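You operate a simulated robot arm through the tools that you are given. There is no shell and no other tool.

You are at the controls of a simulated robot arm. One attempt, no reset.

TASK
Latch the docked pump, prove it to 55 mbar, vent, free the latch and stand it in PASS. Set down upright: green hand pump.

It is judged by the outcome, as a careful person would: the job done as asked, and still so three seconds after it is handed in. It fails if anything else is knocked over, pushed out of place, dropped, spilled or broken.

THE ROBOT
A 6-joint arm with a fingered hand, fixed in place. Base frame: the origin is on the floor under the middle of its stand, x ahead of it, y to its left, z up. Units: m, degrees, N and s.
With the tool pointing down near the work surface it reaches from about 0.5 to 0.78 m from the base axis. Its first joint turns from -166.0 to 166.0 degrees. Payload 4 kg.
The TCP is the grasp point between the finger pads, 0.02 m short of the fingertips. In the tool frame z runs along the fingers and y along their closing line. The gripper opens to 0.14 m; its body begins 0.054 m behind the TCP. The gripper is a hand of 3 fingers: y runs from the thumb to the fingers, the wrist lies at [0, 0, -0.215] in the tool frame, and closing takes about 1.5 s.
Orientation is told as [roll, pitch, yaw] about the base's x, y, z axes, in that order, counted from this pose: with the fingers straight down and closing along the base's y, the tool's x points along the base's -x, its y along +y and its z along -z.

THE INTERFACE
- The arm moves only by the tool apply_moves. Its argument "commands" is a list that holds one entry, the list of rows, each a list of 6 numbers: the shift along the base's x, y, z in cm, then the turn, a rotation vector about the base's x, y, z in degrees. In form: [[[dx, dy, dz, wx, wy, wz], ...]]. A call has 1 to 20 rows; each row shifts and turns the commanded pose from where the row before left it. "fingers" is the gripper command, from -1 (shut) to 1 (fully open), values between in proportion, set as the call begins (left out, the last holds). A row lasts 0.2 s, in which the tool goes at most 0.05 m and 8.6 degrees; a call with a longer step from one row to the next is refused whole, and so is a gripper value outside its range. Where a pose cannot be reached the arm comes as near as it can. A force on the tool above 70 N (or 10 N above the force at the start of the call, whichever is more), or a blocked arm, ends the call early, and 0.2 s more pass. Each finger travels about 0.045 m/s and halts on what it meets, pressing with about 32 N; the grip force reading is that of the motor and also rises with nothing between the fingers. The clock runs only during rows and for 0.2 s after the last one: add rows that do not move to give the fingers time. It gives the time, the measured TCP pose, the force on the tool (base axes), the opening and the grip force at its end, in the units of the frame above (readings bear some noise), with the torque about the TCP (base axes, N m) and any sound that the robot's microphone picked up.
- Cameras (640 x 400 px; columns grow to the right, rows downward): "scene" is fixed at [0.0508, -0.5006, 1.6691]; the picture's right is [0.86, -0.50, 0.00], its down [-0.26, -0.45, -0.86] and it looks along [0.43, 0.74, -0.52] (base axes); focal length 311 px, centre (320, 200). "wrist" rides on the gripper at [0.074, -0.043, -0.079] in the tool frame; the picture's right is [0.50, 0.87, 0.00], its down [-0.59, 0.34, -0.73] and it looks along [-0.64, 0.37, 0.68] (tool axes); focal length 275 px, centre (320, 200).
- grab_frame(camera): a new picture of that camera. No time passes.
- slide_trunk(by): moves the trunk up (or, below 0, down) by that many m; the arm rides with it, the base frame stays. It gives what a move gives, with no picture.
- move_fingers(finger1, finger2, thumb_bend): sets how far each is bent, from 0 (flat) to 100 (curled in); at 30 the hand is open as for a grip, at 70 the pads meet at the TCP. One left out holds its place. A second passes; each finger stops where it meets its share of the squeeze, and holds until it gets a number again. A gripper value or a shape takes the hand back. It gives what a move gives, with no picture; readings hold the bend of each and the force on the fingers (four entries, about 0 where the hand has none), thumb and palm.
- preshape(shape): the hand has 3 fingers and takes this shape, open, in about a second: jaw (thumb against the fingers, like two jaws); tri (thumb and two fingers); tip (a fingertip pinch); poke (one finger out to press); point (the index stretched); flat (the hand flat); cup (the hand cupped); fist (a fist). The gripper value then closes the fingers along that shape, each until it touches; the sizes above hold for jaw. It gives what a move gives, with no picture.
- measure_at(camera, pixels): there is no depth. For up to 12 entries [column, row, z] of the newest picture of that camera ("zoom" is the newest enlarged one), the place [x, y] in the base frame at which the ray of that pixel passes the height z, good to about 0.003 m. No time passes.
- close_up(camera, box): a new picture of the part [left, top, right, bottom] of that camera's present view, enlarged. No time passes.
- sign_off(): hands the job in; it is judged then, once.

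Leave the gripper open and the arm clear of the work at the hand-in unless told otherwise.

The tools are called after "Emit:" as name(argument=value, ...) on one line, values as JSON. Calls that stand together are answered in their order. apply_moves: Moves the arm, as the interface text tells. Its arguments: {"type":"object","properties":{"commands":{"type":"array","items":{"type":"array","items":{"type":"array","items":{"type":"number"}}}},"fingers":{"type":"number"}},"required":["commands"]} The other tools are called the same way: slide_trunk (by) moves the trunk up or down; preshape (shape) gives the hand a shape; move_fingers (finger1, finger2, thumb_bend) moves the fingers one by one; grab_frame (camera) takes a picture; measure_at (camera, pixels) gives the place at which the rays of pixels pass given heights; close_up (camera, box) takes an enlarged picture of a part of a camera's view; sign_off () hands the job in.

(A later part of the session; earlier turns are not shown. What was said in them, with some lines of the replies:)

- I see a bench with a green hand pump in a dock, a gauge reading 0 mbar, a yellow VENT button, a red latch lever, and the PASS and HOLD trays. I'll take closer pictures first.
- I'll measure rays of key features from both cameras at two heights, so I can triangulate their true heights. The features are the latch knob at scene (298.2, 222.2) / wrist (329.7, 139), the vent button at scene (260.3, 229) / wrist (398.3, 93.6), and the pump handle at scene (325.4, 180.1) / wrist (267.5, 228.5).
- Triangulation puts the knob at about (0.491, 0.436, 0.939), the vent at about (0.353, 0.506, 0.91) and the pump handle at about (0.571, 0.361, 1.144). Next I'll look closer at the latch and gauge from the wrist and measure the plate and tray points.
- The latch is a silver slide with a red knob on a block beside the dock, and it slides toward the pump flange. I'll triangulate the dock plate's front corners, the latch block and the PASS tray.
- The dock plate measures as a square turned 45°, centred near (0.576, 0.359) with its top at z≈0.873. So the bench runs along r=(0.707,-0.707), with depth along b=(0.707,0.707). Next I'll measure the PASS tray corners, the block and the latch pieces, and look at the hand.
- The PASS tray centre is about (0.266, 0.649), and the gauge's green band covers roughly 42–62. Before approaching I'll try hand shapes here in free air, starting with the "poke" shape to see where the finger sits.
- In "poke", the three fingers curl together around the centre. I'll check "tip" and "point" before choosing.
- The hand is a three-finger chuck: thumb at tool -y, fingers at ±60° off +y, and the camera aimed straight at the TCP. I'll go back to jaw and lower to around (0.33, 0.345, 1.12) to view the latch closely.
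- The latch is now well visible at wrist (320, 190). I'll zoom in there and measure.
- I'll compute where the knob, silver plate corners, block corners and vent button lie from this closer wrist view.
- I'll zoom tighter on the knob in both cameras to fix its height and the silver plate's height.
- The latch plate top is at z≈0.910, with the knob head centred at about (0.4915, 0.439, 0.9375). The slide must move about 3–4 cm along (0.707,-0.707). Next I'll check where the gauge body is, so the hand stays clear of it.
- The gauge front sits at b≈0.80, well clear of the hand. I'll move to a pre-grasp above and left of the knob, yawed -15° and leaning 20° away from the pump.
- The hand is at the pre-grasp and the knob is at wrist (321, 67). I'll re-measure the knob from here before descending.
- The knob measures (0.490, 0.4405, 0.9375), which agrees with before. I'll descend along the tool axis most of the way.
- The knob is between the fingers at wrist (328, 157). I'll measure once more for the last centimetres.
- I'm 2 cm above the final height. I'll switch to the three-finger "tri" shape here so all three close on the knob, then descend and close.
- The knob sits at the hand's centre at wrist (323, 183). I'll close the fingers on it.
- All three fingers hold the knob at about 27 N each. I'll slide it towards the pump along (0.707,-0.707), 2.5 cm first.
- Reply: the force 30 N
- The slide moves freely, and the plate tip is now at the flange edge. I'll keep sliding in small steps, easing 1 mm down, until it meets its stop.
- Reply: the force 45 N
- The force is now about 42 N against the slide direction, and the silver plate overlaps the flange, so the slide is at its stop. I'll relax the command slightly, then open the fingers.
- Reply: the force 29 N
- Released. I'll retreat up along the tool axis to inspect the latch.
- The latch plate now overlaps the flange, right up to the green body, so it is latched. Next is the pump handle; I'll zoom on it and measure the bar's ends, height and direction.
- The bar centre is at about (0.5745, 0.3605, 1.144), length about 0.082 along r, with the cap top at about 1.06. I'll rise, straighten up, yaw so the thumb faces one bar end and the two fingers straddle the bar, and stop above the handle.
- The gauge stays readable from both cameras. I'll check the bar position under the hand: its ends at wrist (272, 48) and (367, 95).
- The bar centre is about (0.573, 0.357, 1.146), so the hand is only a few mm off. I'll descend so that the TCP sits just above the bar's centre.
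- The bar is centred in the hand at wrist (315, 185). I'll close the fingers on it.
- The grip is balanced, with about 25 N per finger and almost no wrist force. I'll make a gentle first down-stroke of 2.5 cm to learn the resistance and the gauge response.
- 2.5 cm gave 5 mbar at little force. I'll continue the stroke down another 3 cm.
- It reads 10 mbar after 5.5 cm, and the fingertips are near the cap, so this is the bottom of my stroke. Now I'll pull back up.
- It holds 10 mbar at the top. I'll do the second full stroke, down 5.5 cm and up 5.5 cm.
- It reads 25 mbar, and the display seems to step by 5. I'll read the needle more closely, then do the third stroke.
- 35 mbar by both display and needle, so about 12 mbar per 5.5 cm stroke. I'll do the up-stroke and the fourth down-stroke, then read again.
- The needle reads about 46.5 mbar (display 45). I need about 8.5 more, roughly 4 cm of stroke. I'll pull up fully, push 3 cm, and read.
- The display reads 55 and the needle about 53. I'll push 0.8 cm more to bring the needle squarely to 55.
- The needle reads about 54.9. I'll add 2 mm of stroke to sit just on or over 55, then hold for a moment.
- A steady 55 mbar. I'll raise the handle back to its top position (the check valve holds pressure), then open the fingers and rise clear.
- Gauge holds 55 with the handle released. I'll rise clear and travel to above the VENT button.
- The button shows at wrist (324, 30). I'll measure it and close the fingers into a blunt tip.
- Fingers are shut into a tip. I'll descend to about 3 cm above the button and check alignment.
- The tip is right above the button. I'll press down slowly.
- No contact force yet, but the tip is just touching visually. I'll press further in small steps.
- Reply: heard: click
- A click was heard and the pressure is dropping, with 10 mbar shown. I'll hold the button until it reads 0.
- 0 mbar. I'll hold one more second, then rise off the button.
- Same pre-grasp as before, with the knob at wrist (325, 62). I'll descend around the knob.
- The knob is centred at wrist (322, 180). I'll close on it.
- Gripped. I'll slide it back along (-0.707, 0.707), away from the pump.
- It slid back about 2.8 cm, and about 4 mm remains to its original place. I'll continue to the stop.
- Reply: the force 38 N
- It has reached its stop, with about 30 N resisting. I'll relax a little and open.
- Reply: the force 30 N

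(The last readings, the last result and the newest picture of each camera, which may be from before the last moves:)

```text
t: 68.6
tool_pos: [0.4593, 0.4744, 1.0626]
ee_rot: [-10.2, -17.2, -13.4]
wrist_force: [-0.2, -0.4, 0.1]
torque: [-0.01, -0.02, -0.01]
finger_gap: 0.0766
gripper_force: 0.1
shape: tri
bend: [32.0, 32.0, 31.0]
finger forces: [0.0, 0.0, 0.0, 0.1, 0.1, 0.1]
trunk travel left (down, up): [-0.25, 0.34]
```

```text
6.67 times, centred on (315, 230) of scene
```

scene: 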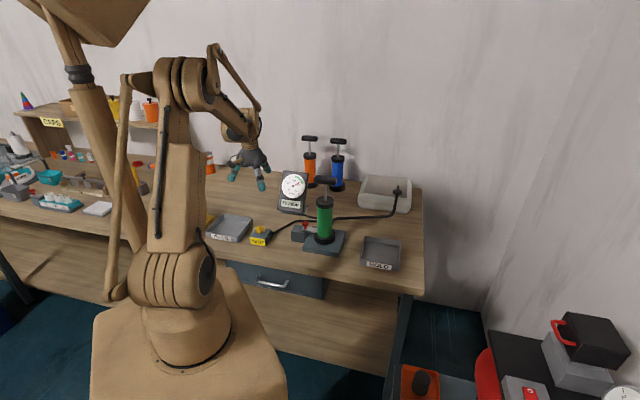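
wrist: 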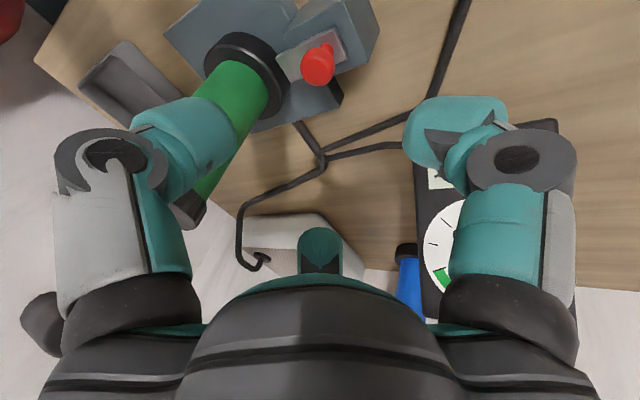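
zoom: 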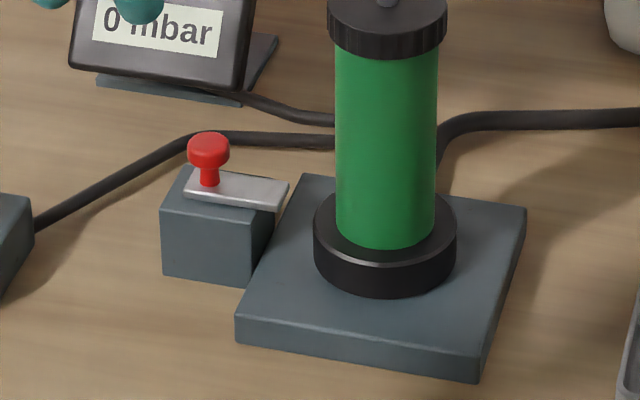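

The latch is fully back at its original place, with the plate clear of the flange, and the gauge reads 0. I'll go back over the handle in the same grip pose as before to lift the pump by its handle.

Emit:
apply_moves(commands=[[[0, 0, 4.5, 0, 0, 0], [0, 0, 4.5, 0, 0, 0], [0, 0, 3.6, 4.71, 4.71, 0], [0, 0, 3.6, 4.71, 4.71, 0], [0, 0, 3.6, 4.71, 4.71, 0], [1.43, -1.455, 0, 0, 0, 7.5], [1.43, -1.455, 0, 0, 0, 7.5], [1.43, -1.455, 0, 0, 0, 7.5], [1.43, -1.455, 0, 0, 0, 7.5], [1.43, -1.455, 0, 0, 0, 7.5], [1.43, -1.455, 0, 0, 0, 7.5], [1.43, -1.455, 0, 0, 0, 7.5], [1.43, -1.455, 0, 0, 0, 7.5], [0, 0, 0, 0, 0, 0], [0, 0, 0, 0, 0, 0]]], fingers=1)

Emit:
grab_frame(camera="wrist")

Emit:
close_up(camera="scene", box=[270, 110, 370, 260])

```text
t: 71.8
tool_pos: [0.5756, 0.3581, 1.2608]
ee_rot: [0.0, 0.0, 45.1]
wrist_force: [1.3, -0.6, -0.2]
torque: [0.0, -0.01, 0.01]
finger_gap: 0.1398
gripper_force: 0.2
shape: tri
bend: [30.0, 30.0, 30.0]
finger forces: [0.0, 0.1, 0.1, 0.0, 0.1, 0.1]
trunk travel left (down, up): [-0.25, 0.34]
```

```text
taken
```

wrist: 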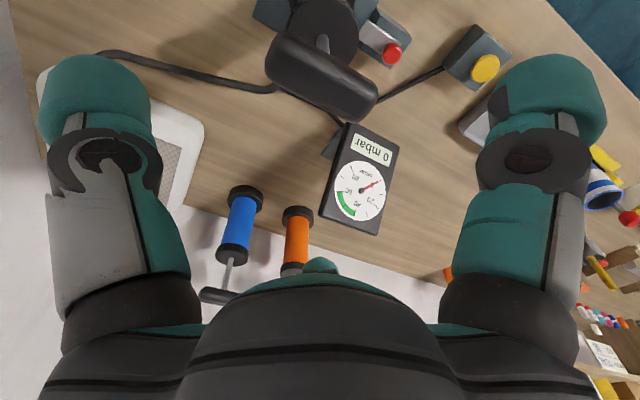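

```text
2.67 times, centred on (320, 185) of scene
```

zoom: 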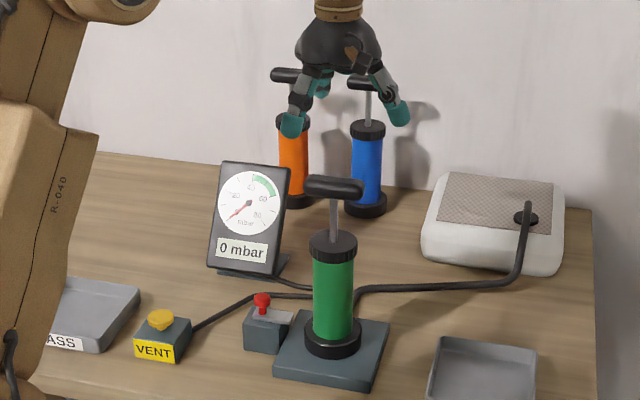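

The handle is still at the top and the gauge reads 0. I'll descend and grip the bar as before.

Emit:
apply_moves(commands=[[[-0.1, 0, -2.5, 0, 0, 0], [-0.1, 0, -2.5, 0, 0, 0], [-0.06, 0, -2.5, 0, 0, 0], [0, 0, -2.2, 0, 0, 0], [0, 0, -1.7, 0, 0, 0], [0, 0, 0, 0, 0, 0], [0, 0, 0, 0, 0, 0]]])

Emit:
apply_moves(commands=[[[0, 0, 0, 0, 0, 0], [0, 0, 0, 0, 0, 0], [0, 0, 0, 0, 0, 0], [0, 0, 0, 0, 0, 0], [0, 0, 0, 0, 0, 0], [0, 0, 0, 0, 0, 0], [0, 0, 0, 0, 0, 0], [0, 0, 0, 0, 0, 0], [0, 0, 0, 0, 0, 0]]], fingers=-1)

Emit:
grab_frame(camera="wrist")

Emit:
close_up(camera="scene", box=[280, 120, 370, 220])

```text
t: 73.4
tool_pos: [0.5725, 0.36, 1.1472]
ee_rot: [0.0, 0.0, 45.1]
wrist_force: [-0.6, -0.1, -0.8]
torque: [-0.02, 0.01, 0.04]
finger_gap: 0.1396
gripper_force: 0.0
shape: tri
bend: [30.0, 30.0, 30.0]
finger forces: [0.1, 0.0, 0.0, 0.1, 0.0, 0.0]
trunk travel left (down, up): [-0.25, 0.34]
```

```text
t: 75.4
tool_pos: [0.5714, 0.3586, 1.1469]
ee_rot: [-0.1, 0.0, 45.0]
wrist_force: [0.5, -1.3, 0.2]
torque: [-0.06, -0.04, 0.01]
finger_gap: 0.0543
gripper_force: 32.0
shape: tri
bend: [48.0, 44.0, 32.0]
finger forces: [24.7, 25.1, 0.1, 0.1, 28.1, 0.0]
trunk travel left (down, up): [-0.25, 0.34]
```

```text
taken
```

wrist: 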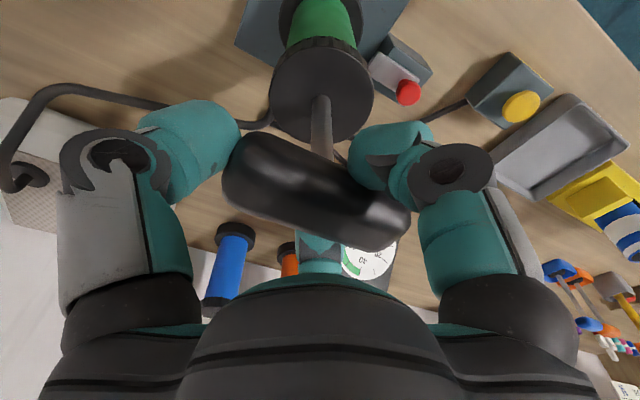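

```text
4.00 times, centred on (325, 170) of scene
```

zoom: 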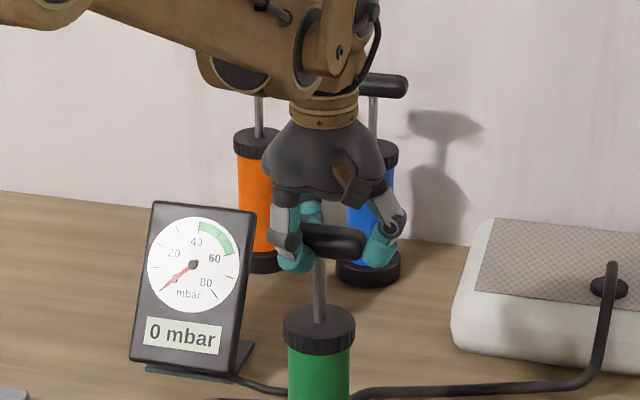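

Gripped, with about 25–28 N on each finger. I'll lift slowly straight up, 2 cm first, watching the force.

Emit:
apply_moves(commands=[[[0, 0, 0.4, 0, 0, 0], [0, 0, 0.4, 0, 0, 0], [0, 0, 0.4, 0, 0, 0], [0, 0, 0.4, 0, 0, 0], [0, 0, 0.4, 0, 0, 0], [0, 0, 0, 0, 0, 0]]])

Emit:
close_up(camera="scene", box=[270, 130, 370, 260])

```text
t: 76.8
tool_pos: [0.5725, 0.3614, 1.1685]
ee_rot: [-0.1, -0.1, 45.1]
wrist_force: [0.3, -0.9, -4.0]
torque: [-0.03, 0.02, 0.02]
finger_gap: 0.0543
gripper_force: 31.8
shape: tri
bend: [48.0, 44.0, 32.0]
finger forces: [24.9, 25.2, 0.1, 0.0, 28.1, 0.0]
trunk travel left (down, up): [-0.25, 0.34]
```

```text
3.08 times, centred on (320, 195) of scene
```

zoom: 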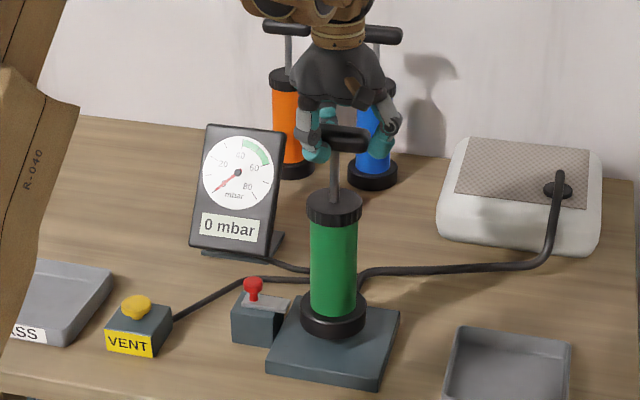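

The pump is lifting cleanly, with about 4 N of weight. I'll continue raising 13 cm.

Emit:
apply_moves(commands=[[[0, 0, 0.6, 0, 0, 0], [0, 0, 0.9, 0, 0, 0], [0, 0, 1.1, 0, 0, 0], [0, 0, 1.2, 0, 0, 0], [0, 0, 1.2, 0, 0, 0], [0, 0, 1.2, 0, 0, 0], [0, 0, 1.2, 0, 0, 0], [0, 0, 1.2, 0, 0, 0], [0, 0, 1.2, 0, 0, 0], [0, 0, 1.1, 0, 0, 0], [0, 0, 0.9, 0, 0, 0], [0, 0, 0.7, 0, 0, 0], [0, 0, 0.5, 0, 0, 0], [0, 0, 0, 0, 0, 0]]])

Emit:
grab_frame(camera="scene")

Emit:
grab_frame(camera="wrist")

```text
t: 79.8
tool_pos: [0.5733, 0.3585, 1.2973]
ee_rot: [-0.1, 0.0, 45.0]
wrist_force: [1.2, -0.4, -5.2]
torque: [0.01, -0.01, -0.02]
finger_gap: 0.0542
gripper_force: 31.6
shape: tri
bend: [48.0, 44.0, 32.0]
finger forces: [25.1, 25.4, 0.0, 0.1, 27.7, 0.0]
trunk travel left (down, up): [-0.25, 0.34]
```

```text
taken
```

scene: 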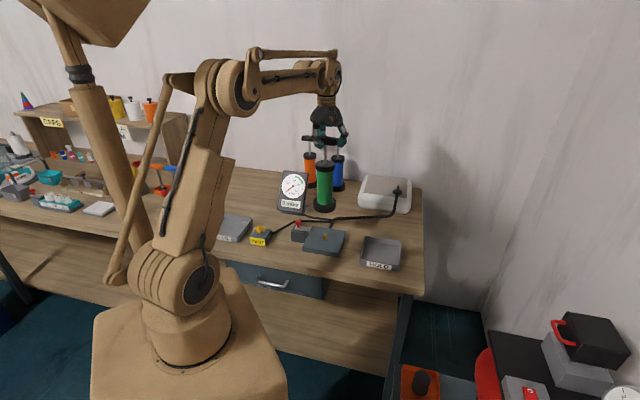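

```text
taken
```

wrist: 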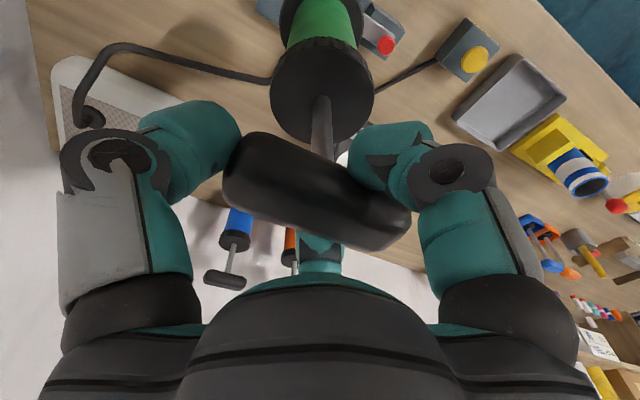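

The pump is clear of the dock (the dock's brass stub is visible at scene (323, 237)). I'll carry it smoothly towards PASS, first half.

Emit:
apply_moves(commands=[[[-0.364, 0.343, 0, 0, 0, 0], [-0.728, 0.686, 0, 0, 0, 0], [-1.092, 1.029, 0, 0, 0, 0], [-1.456, 1.372, 0, 0, 0, 0], [-1.456, 1.372, 0, 0, 0, 0], [-1.456, 1.372, 0, 0, 0, 0], [-1.456, 1.372, 0, 0, 0, 0], [-1.456, 1.372, 0, 0, 0, 0], [-1.456, 1.372, 0, 0, 0, 0], [-1.456, 1.372, 0, 0, 0, 0], [-1.092, 1.029, 0, 0, 0, 0], [-0.728, 0.686, 0, 0, 0, 0], [-0.364, 0.343, 0, 0, 0, 0], [0, 0, 0, 0, 0, 0]]])

Emit:
grab_frame(camera="scene")

```text
t: 82.8
tool_pos: [0.4255, 0.4962, 1.297]
ee_rot: [0.0, 0.0, 45.0]
wrist_force: [-0.6, -0.3, -4.2]
torque: [-0.03, 0.05, 0.03]
finger_gap: 0.0541
gripper_force: 32.1
shape: tri
bend: [48.0, 44.0, 32.0]
finger forces: [25.1, 25.5, 0.0, 0.0, 27.8, 0.0]
trunk travel left (down, up): [-0.25, 0.34]
```

```text
taken
```

scene: 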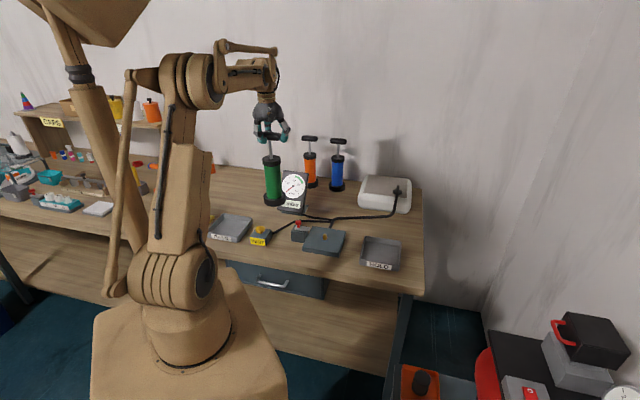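

The pump hangs upright. Second half, to above the PASS centre.

Emit:
apply_moves(commands=[[[-0.362, 0.345, 0, 0, 0, 0], [-0.724, 0.689, 0, 0, 0, 0], [-1.086, 1.034, 0, 0, 0, 0], [-1.448, 1.378, 0, 0, 0, 0], [-1.448, 1.378, 0, 0, 0, 0], [-1.448, 1.378, 0, 0, 0, 0], [-1.448, 1.378, 0, 0, 0, 0], [-1.448, 1.378, 0, 0, 0, 0], [-1.448, 1.378, 0, 0, 0, 0], [-1.448, 1.378, 0, 0, 0, 0], [-1.448, 1.378, 0, 0, 0, 0], [-1.086, 1.034, 0, 0, 0, 0], [-0.724, 0.689, 0, 0, 0, 0], [-0.362, 0.345, 0, 0, 0, 0], [0, 0, 0, 0, 0, 0], [0, 0, 0, 0, 0, 0]]])

Emit:
grab_frame(camera="scene")

Emit:
grab_frame(camera="wrist")

```text
t: 86.2
tool_pos: [0.2652, 0.648, 1.2975]
ee_rot: [0.0, 0.0, 45.0]
wrist_force: [0.5, -0.1, -4.2]
torque: [-0.03, -0.01, -0.05]
finger_gap: 0.0544
gripper_force: 32.0
shape: tri
bend: [48.0, 44.0, 32.0]
finger forces: [25.0, 25.4, 0.0, 0.1, 27.7, 0.0]
trunk travel left (down, up): [-0.25, 0.34]
```

```text
taken
```

scene: 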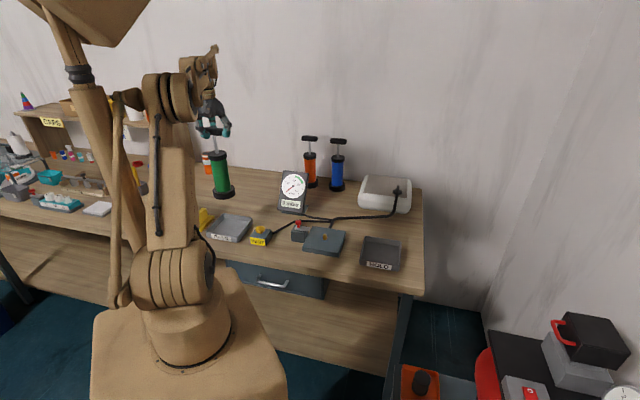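

```text
taken
```

wrist: 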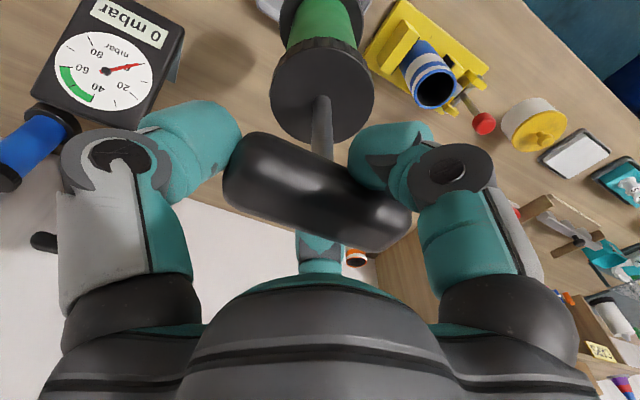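

The pump is above the PASS tray and steady. I'll lower 13.5 cm gently, stopping just above the tray floor.

Emit:
apply_moves(commands=[[[0, 0, -0.5, 0, 0, 0], [0, 0, -0.9, 0, 0, 0], [0, 0, -1.2, 0, 0, 0], [0, 0, -1.2, 0, 0, 0], [0, 0, -1.2, 0, 0, 0], [0, 0, -1.2, 0, 0, 0], [0, 0, -1.2, 0, 0, 0], [0, 0, -1.2, 0, 0, 0], [0, 0, -1.2, 0, 0, 0], [0, 0, -0.9, 0, 0, 0], [0, 0, -0.6, 0, 0, 0], [0, 0, -0.4, 0, 0, 0], [0, 0, 0, 0, 0, 0]]])

Emit:
close_up(camera="scene", box=[190, 150, 280, 260])

```text
t: 89.0
tool_pos: [0.2656, 0.648, 1.1799]
ee_rot: [0.1, 0.0, 45.0]
wrist_force: [-0.8, 0.4, -4.0]
torque: [0.0, 0.0, -0.01]
finger_gap: 0.0538
gripper_force: 31.7
shape: tri
bend: [48.0, 44.0, 32.0]
finger forces: [25.1, 25.4, 0.0, 0.0, 27.5, 0.0]
trunk travel left (down, up): [-0.25, 0.34]
```

```text
3.64 times, centred on (235, 205) of scene
```

zoom: 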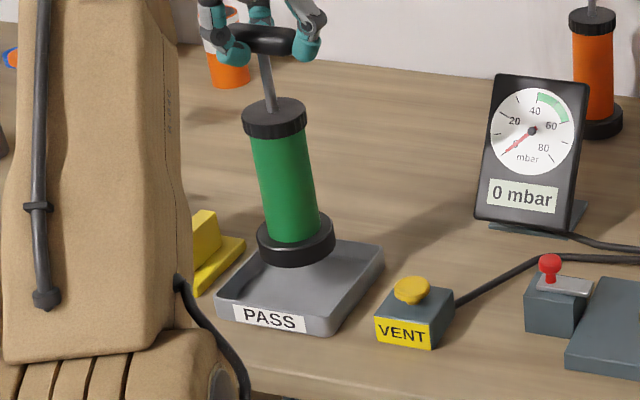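

The flange bottom shows at about scene (228.7, 220.9). I'll check that its ground position lines up with the tray centre.

Emit:
measure_at(camera="scene", pixels=[[228.7, 219, 0.906], [228.7, 219, 0.9], [228.7, 219, 0.915]])

Emit:
close_up(camera="scene", box=[200, 195, 260, 245])

```text
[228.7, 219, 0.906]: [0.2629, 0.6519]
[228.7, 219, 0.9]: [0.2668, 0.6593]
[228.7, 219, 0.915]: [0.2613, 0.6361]
```

```text
8.00 times, centred on (230, 220) of scene
```

zoom: 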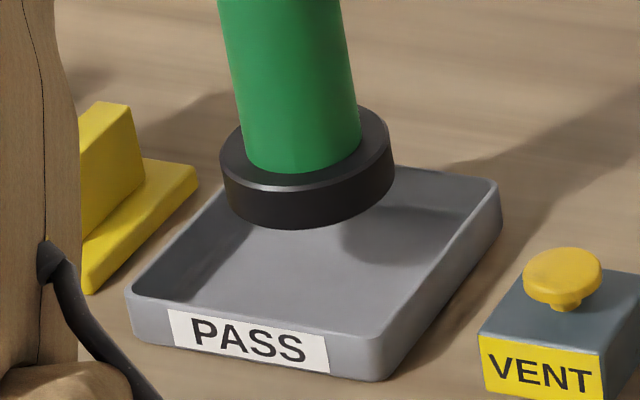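

It lines up with the tray centre. I'll lower another 3.8 cm slowly.

Emit:
apply_moves(commands=[[[0, 0, -0.5, 0, 0, 0], [0, 0, -0.6, 0, 0, 0], [0, 0, -0.6, 0, 0, 0], [0, 0, -0.6, 0, 0, 0], [0, 0, -0.6, 0, 0, 0], [0, 0, -0.5, 0, 0, 0], [0, 0, -0.4, 0, 0, 0], [0, 0, 0, 0, 0, 0]]])

Emit:
close_up(camera="scene", box=[195, 160, 265, 245])

```text
t: 90.8
tool_pos: [0.266, 0.6476, 1.1416]
ee_rot: [0.0, 0.0, 44.9]
wrist_force: [0.0, -0.2, -4.8]
torque: [0.0, 0.03, 0.02]
finger_gap: 0.0537
gripper_force: 31.9
shape: tri
bend: [48.0, 44.0, 32.0]
finger forces: [25.2, 25.5, 0.0, 0.0, 27.5, 0.0]
trunk travel left (down, up): [-0.25, 0.34]
```

```text
4.71 times, centred on (230, 202) of scene
```

zoom: 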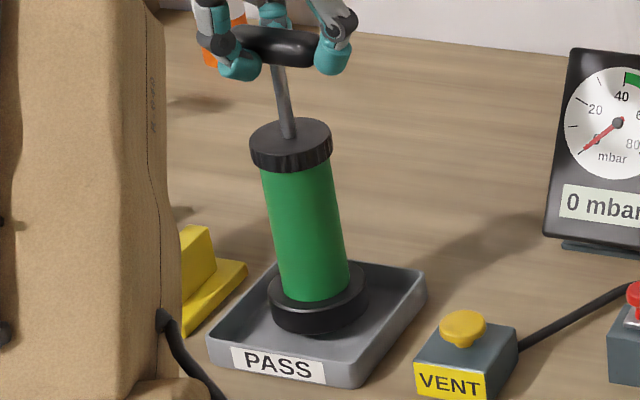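

Still hanging at about -4.8 N, just above the tray floor. I'll lower in 3 mm steps until the weight comes off.

Emit:
apply_moves(commands=[[[0, 0, -0.3, 0, 0, 0], [0, 0, -0.3, 0, 0, 0], [0, 0, 0, 0, 0, 0]]])

Emit:
apply_moves(commands=[[[0, 0, -0.25, 0, 0, 0], [0, 0, -0.25, 0, 0, 0], [0, 0, 0, 0, 0, 0]]])

Emit:
close_up(camera="scene", box=[195, 160, 265, 245])

```text
t: 91.6
tool_pos: [0.2668, 0.6477, 1.1359]
ee_rot: [0.0, 0.1, 45.1]
wrist_force: [1.4, 0.5, -4.0]
torque: [-0.02, 0.01, 0.0]
finger_gap: 0.0539
gripper_force: 31.5
shape: tri
bend: [48.0, 44.0, 32.0]
finger forces: [25.2, 25.5, 0.0, 0.0, 27.4, 0.0]
trunk travel left (down, up): [-0.25, 0.34]
```

```text
t: 92.4
tool_pos: [0.2656, 0.6478, 1.1319]
ee_rot: [0.1, 0.0, 45.0]
wrist_force: [-0.3, -0.9, -4.7]
torque: [-0.01, 0.02, 0.0]
finger_gap: 0.0538
gripper_force: 32.2
shape: tri
bend: [48.0, 44.0, 32.0]
finger forces: [25.2, 25.5, 0.1, 0.1, 27.5, 0.0]
trunk travel left (down, up): [-0.25, 0.34]
```

```text
4.71 times, centred on (230, 202) of scene
```

zoom: 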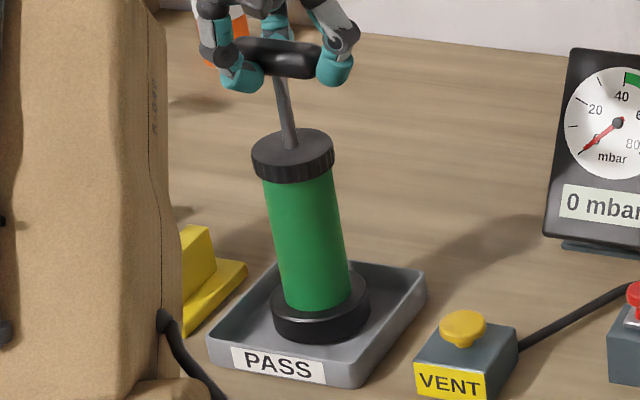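

The weight is still on the hand (-4.7 N). I'll continue in small steps.

Emit:
apply_moves(commands=[[[0, 0, -0.3, 0, 0, 0], [0, 0, -0.2, 0, 0, 0], [0, 0, 0, 0, 0, 0]]])

Emit:
apply_moves(commands=[[[0, 0, -0.25, 0, 0, 0], [0, 0, -0.25, 0, 0, 0], [0, 0, 0, 0, 0, 0]]])

Emit:
close_up(camera="scene", box=[195, 160, 265, 245])

```text
t: 93.2
tool_pos: [0.2657, 0.6463, 1.1272]
ee_rot: [0.0, 0.0, 44.9]
wrist_force: [-0.7, 0.0, -2.3]
torque: [-0.02, -0.02, 0.0]
finger_gap: 0.0537
gripper_force: 32.5
shape: tri
bend: [48.0, 44.0, 32.0]
finger forces: [25.2, 25.6, 0.0, 0.0, 27.6, 0.0]
trunk travel left (down, up): [-0.25, 0.34]
```

```text
t: 94.0
tool_pos: [0.2661, 0.6476, 1.1217]
ee_rot: [-0.1, 0.0, 44.9]
wrist_force: [0.0, -0.9, 1.4]
torque: [-0.08, -0.03, 0.01]
finger_gap: 0.0542
gripper_force: 31.6
shape: tri
bend: [48.0, 44.0, 32.0]
finger forces: [26.1, 25.9, 0.0, 0.1, 28.5, 0.1]
trunk travel left (down, up): [-0.25, 0.34]
```

```text
4.71 times, centred on (230, 202) of scene
```

zoom: 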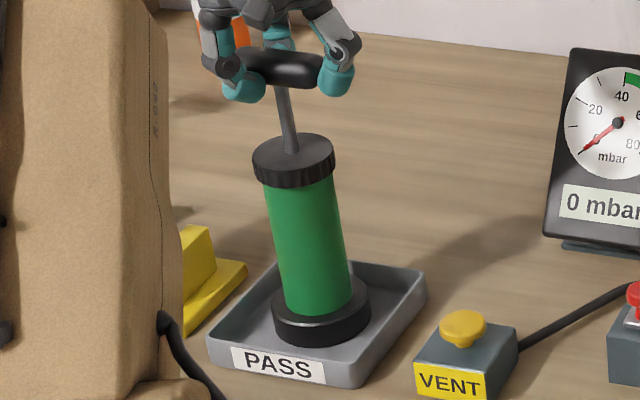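

The force flipped to +1.4 N: the pump is standing on the tray floor. I'll open the fingers in gentle stages.

Emit:
apply_moves(commands=[[[0, 0, 0, 0, 0, 0], [0, 0, 0, 0, 0, 0], [0, 0, 0, 0, 0, 0], [0, 0, 0, 0, 0, 0]]], fingers=0.0)

Emit:
close_up(camera="scene", box=[195, 150, 265, 245])

Emit:
grab_frame(camera="wrist")

```text
t: 95.0
tool_pos: [0.2654, 0.6478, 1.1223]
ee_rot: [0.0, 0.0, 45.0]
wrist_force: [-0.3, -0.4, 0.5]
torque: [-0.02, -0.05, 0.01]
finger_gap: 0.0698
gripper_force: 0.1
shape: tri
bend: [34.0, 34.0, 33.0]
finger forces: [0.0, 0.0, 0.0, 0.1, 0.9, 0.0]
trunk travel left (down, up): [-0.25, 0.34]
```

```text
4.21 times, centred on (230, 198) of scene
```

zoom: 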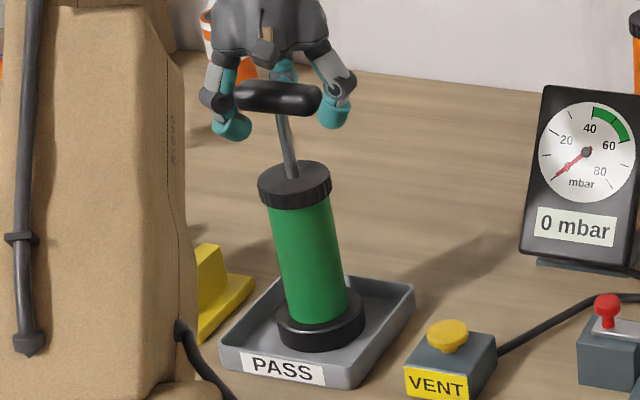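

```text
taken
```

wrist: 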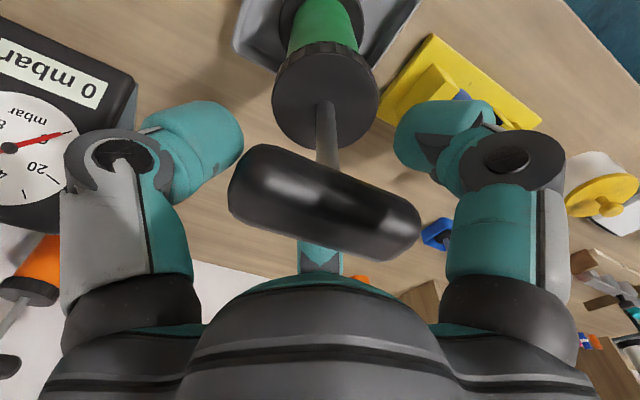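

The pump stands by itself. I'll open fully, then rise straight up.

Emit:
apply_moves(commands=[[[0, 0, 0, 0, 0, 0], [0, 0, 0, 0, 0, 0], [0, 0, 0, 0, 0, 0], [0, 0, 0, 0, 0, 0], [0, 0, 0, 0, 0, 0]]], fingers=1)

Emit:
grab_frame(camera="wrist")

Emit:
close_up(camera="scene", box=[195, 150, 265, 245])

```text
t: 96.2
tool_pos: [0.2652, 0.6488, 1.121]
ee_rot: [0.0, 0.0, 45.1]
wrist_force: [-0.5, 0.0, -0.5]
torque: [-0.03, -0.02, -0.03]
finger_gap: 0.1399
gripper_force: 0.0
shape: tri
bend: [30.0, 30.0, 30.0]
finger forces: [0.1, 0.1, 0.1, 0.0, 0.0, 0.0]
trunk travel left (down, up): [-0.25, 0.34]
```

```text
taken
```

wrist: 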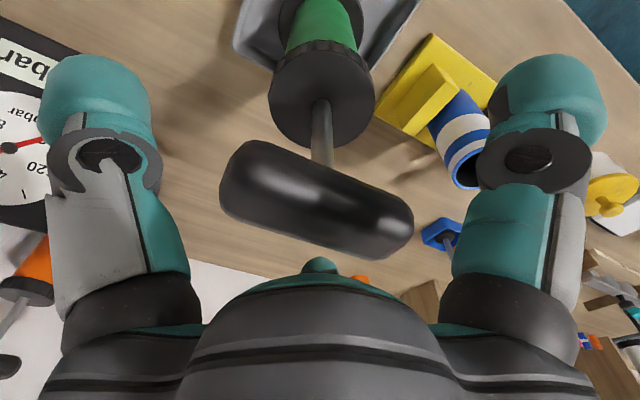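

```text
4.21 times, centred on (230, 198) of scene
```

zoom: 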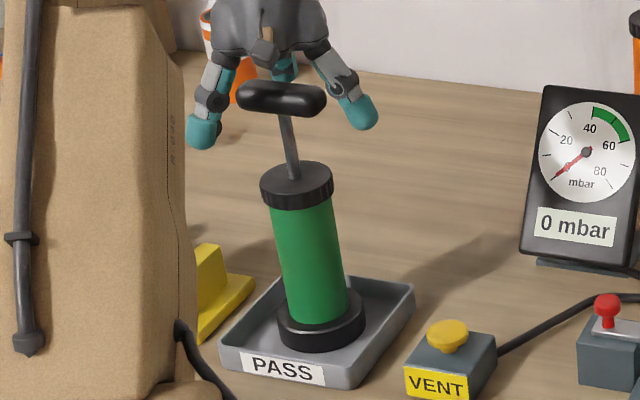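

The fingers are fully open with no contact forces. I'll rise straight up well clear of the handle and back away.

Emit:
apply_moves(commands=[[[0, 0, 1.5, 0, 0, 0], [0, 0, 3, 0, 0, 0], [0, 0, 4, 0, 0, 0], [0, 0, 4, 0, 0, 0], [0, 0, 4, 0, 0, 0], [0, 0, 3, 0, 0, 0], [1.5, -3.5, 0, 0, 0, 0], [1.5, -3.5, 0, 0, 0, 0], [1.5, -3.5, 0, 0, 0, 0], [1.5, -3.5, 0, 0, 0, 0], [1.5, -3.5, 0, 0, 0, 0], [0, 0, 0, 0, 0, 0]]])

Emit:
grab_frame(camera="scene")

Emit:
close_up(camera="scene", box=[195, 140, 355, 260])

Emit:
grab_frame(camera="wrist")

```text
t: 98.8
tool_pos: [0.342, 0.475, 1.3158]
ee_rot: [0.0, 0.0, 45.0]
wrist_force: [-0.7, 0.9, -0.5]
torque: [-0.01, -0.02, 0.02]
finger_gap: 0.1396
gripper_force: 0.1
shape: tri
bend: [30.0, 30.0, 30.0]
finger forces: [0.1, 0.0, 0.0, 0.0, 0.0, 0.1]
trunk travel left (down, up): [-0.25, 0.34]
```

```text
taken
```

scene: 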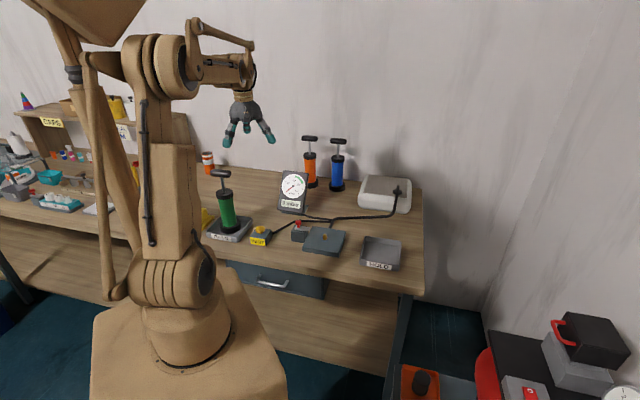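

```text
3.33 times, centred on (275, 200) of scene
```

zoom: 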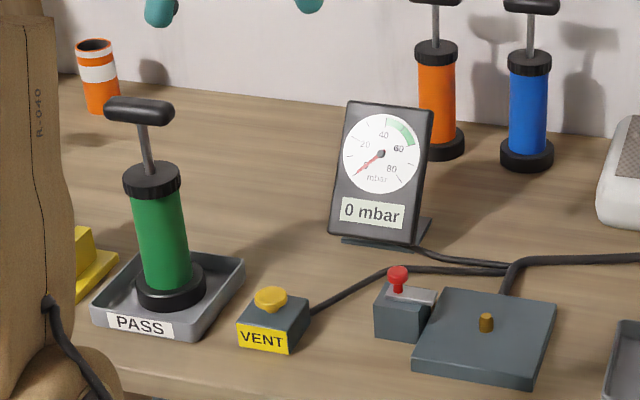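

```text
taken
```

wrist: 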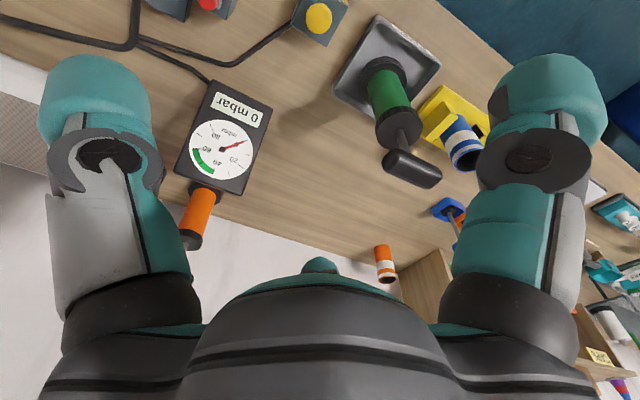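

The pump stands in PASS, and its lean in the image matches the camera's perspective for a vertical object. I'll do a final close check of the flange in the tray and of the whole bench.

Emit:
close_up(camera="wrist", box=[320, 10, 480, 200])

Emit:
close_up(camera="scene", box=[200, 160, 260, 250])

Emit:
apply_moves(commands=[[[0, 0, 0, 0, 0, 0], [0, 0, 0, 0, 0, 0], [0, 0, 0, 0, 0, 0], [0, 0, 0, 0, 0, 0], [0, 0, 0, 0, 0, 0]]])

Emit:
close_up(camera="scene", box=[195, 140, 355, 260])

```text
2.11 times, centred on (400, 105) of wrist
```

zoom: 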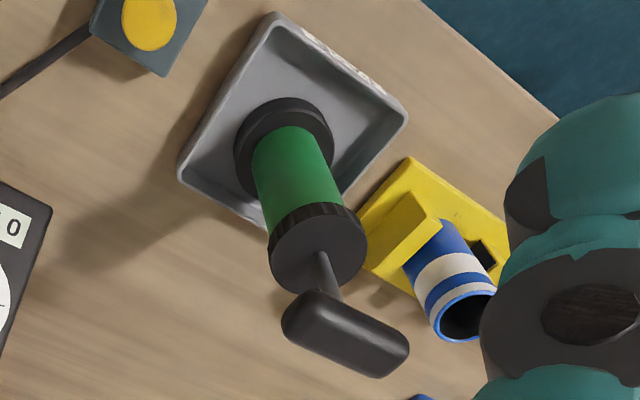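

```text
4.44 times, centred on (230, 205) of scene
```

zoom: 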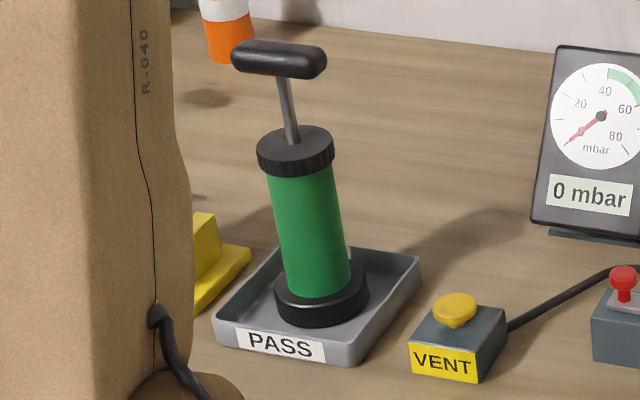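

```text
t: 100.0
tool_pos: [0.341, 0.4747, 1.3161]
ee_rot: [0.0, -0.1, 45.0]
wrist_force: [-0.4, -0.3, 0.4]
torque: [-0.02, -0.01, -0.02]
finger_gap: 0.1401
gripper_force: 0.1
shape: tri
bend: [30.0, 30.0, 30.0]
finger forces: [0.0, 0.0, 0.0, 0.0, 0.0, 0.1]
trunk travel left (down, up): [-0.25, 0.34]
```

```text
3.33 times, centred on (275, 200) of scene
```

zoom: 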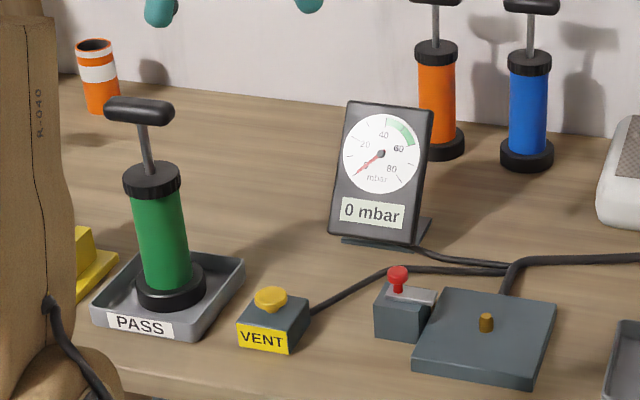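

The pump stands upright inside PASS. The gauge reads 0, the latch is open, nothing else has moved, and the hand is open and clear. I'm handing in.

Emit:
sign_off()

```text
The job is handed in.
```

The green hand pump is standing upright in PASS, and the job is handed in.

- **Latch:** I slid the latch plate over the pump's flange until it stopped, and it held through pumping.
- **Proof:** I pumped to 55 mbar, going by both the display and the needle, and the pressure held after I let go of the handle.
- **Vent:** I pressed VENT until the gauge read 0.
- **Free the latch:** I slid the latch back to where it started, clear of the flange.
- **Set down:** I lifted the pump out by its handle and set it down near the middle of the tray. It was still standing more than a second after I let go.

In the last pictures nothing else on the bench had moved or tipped. The hand is open and the arm is clear of the work.
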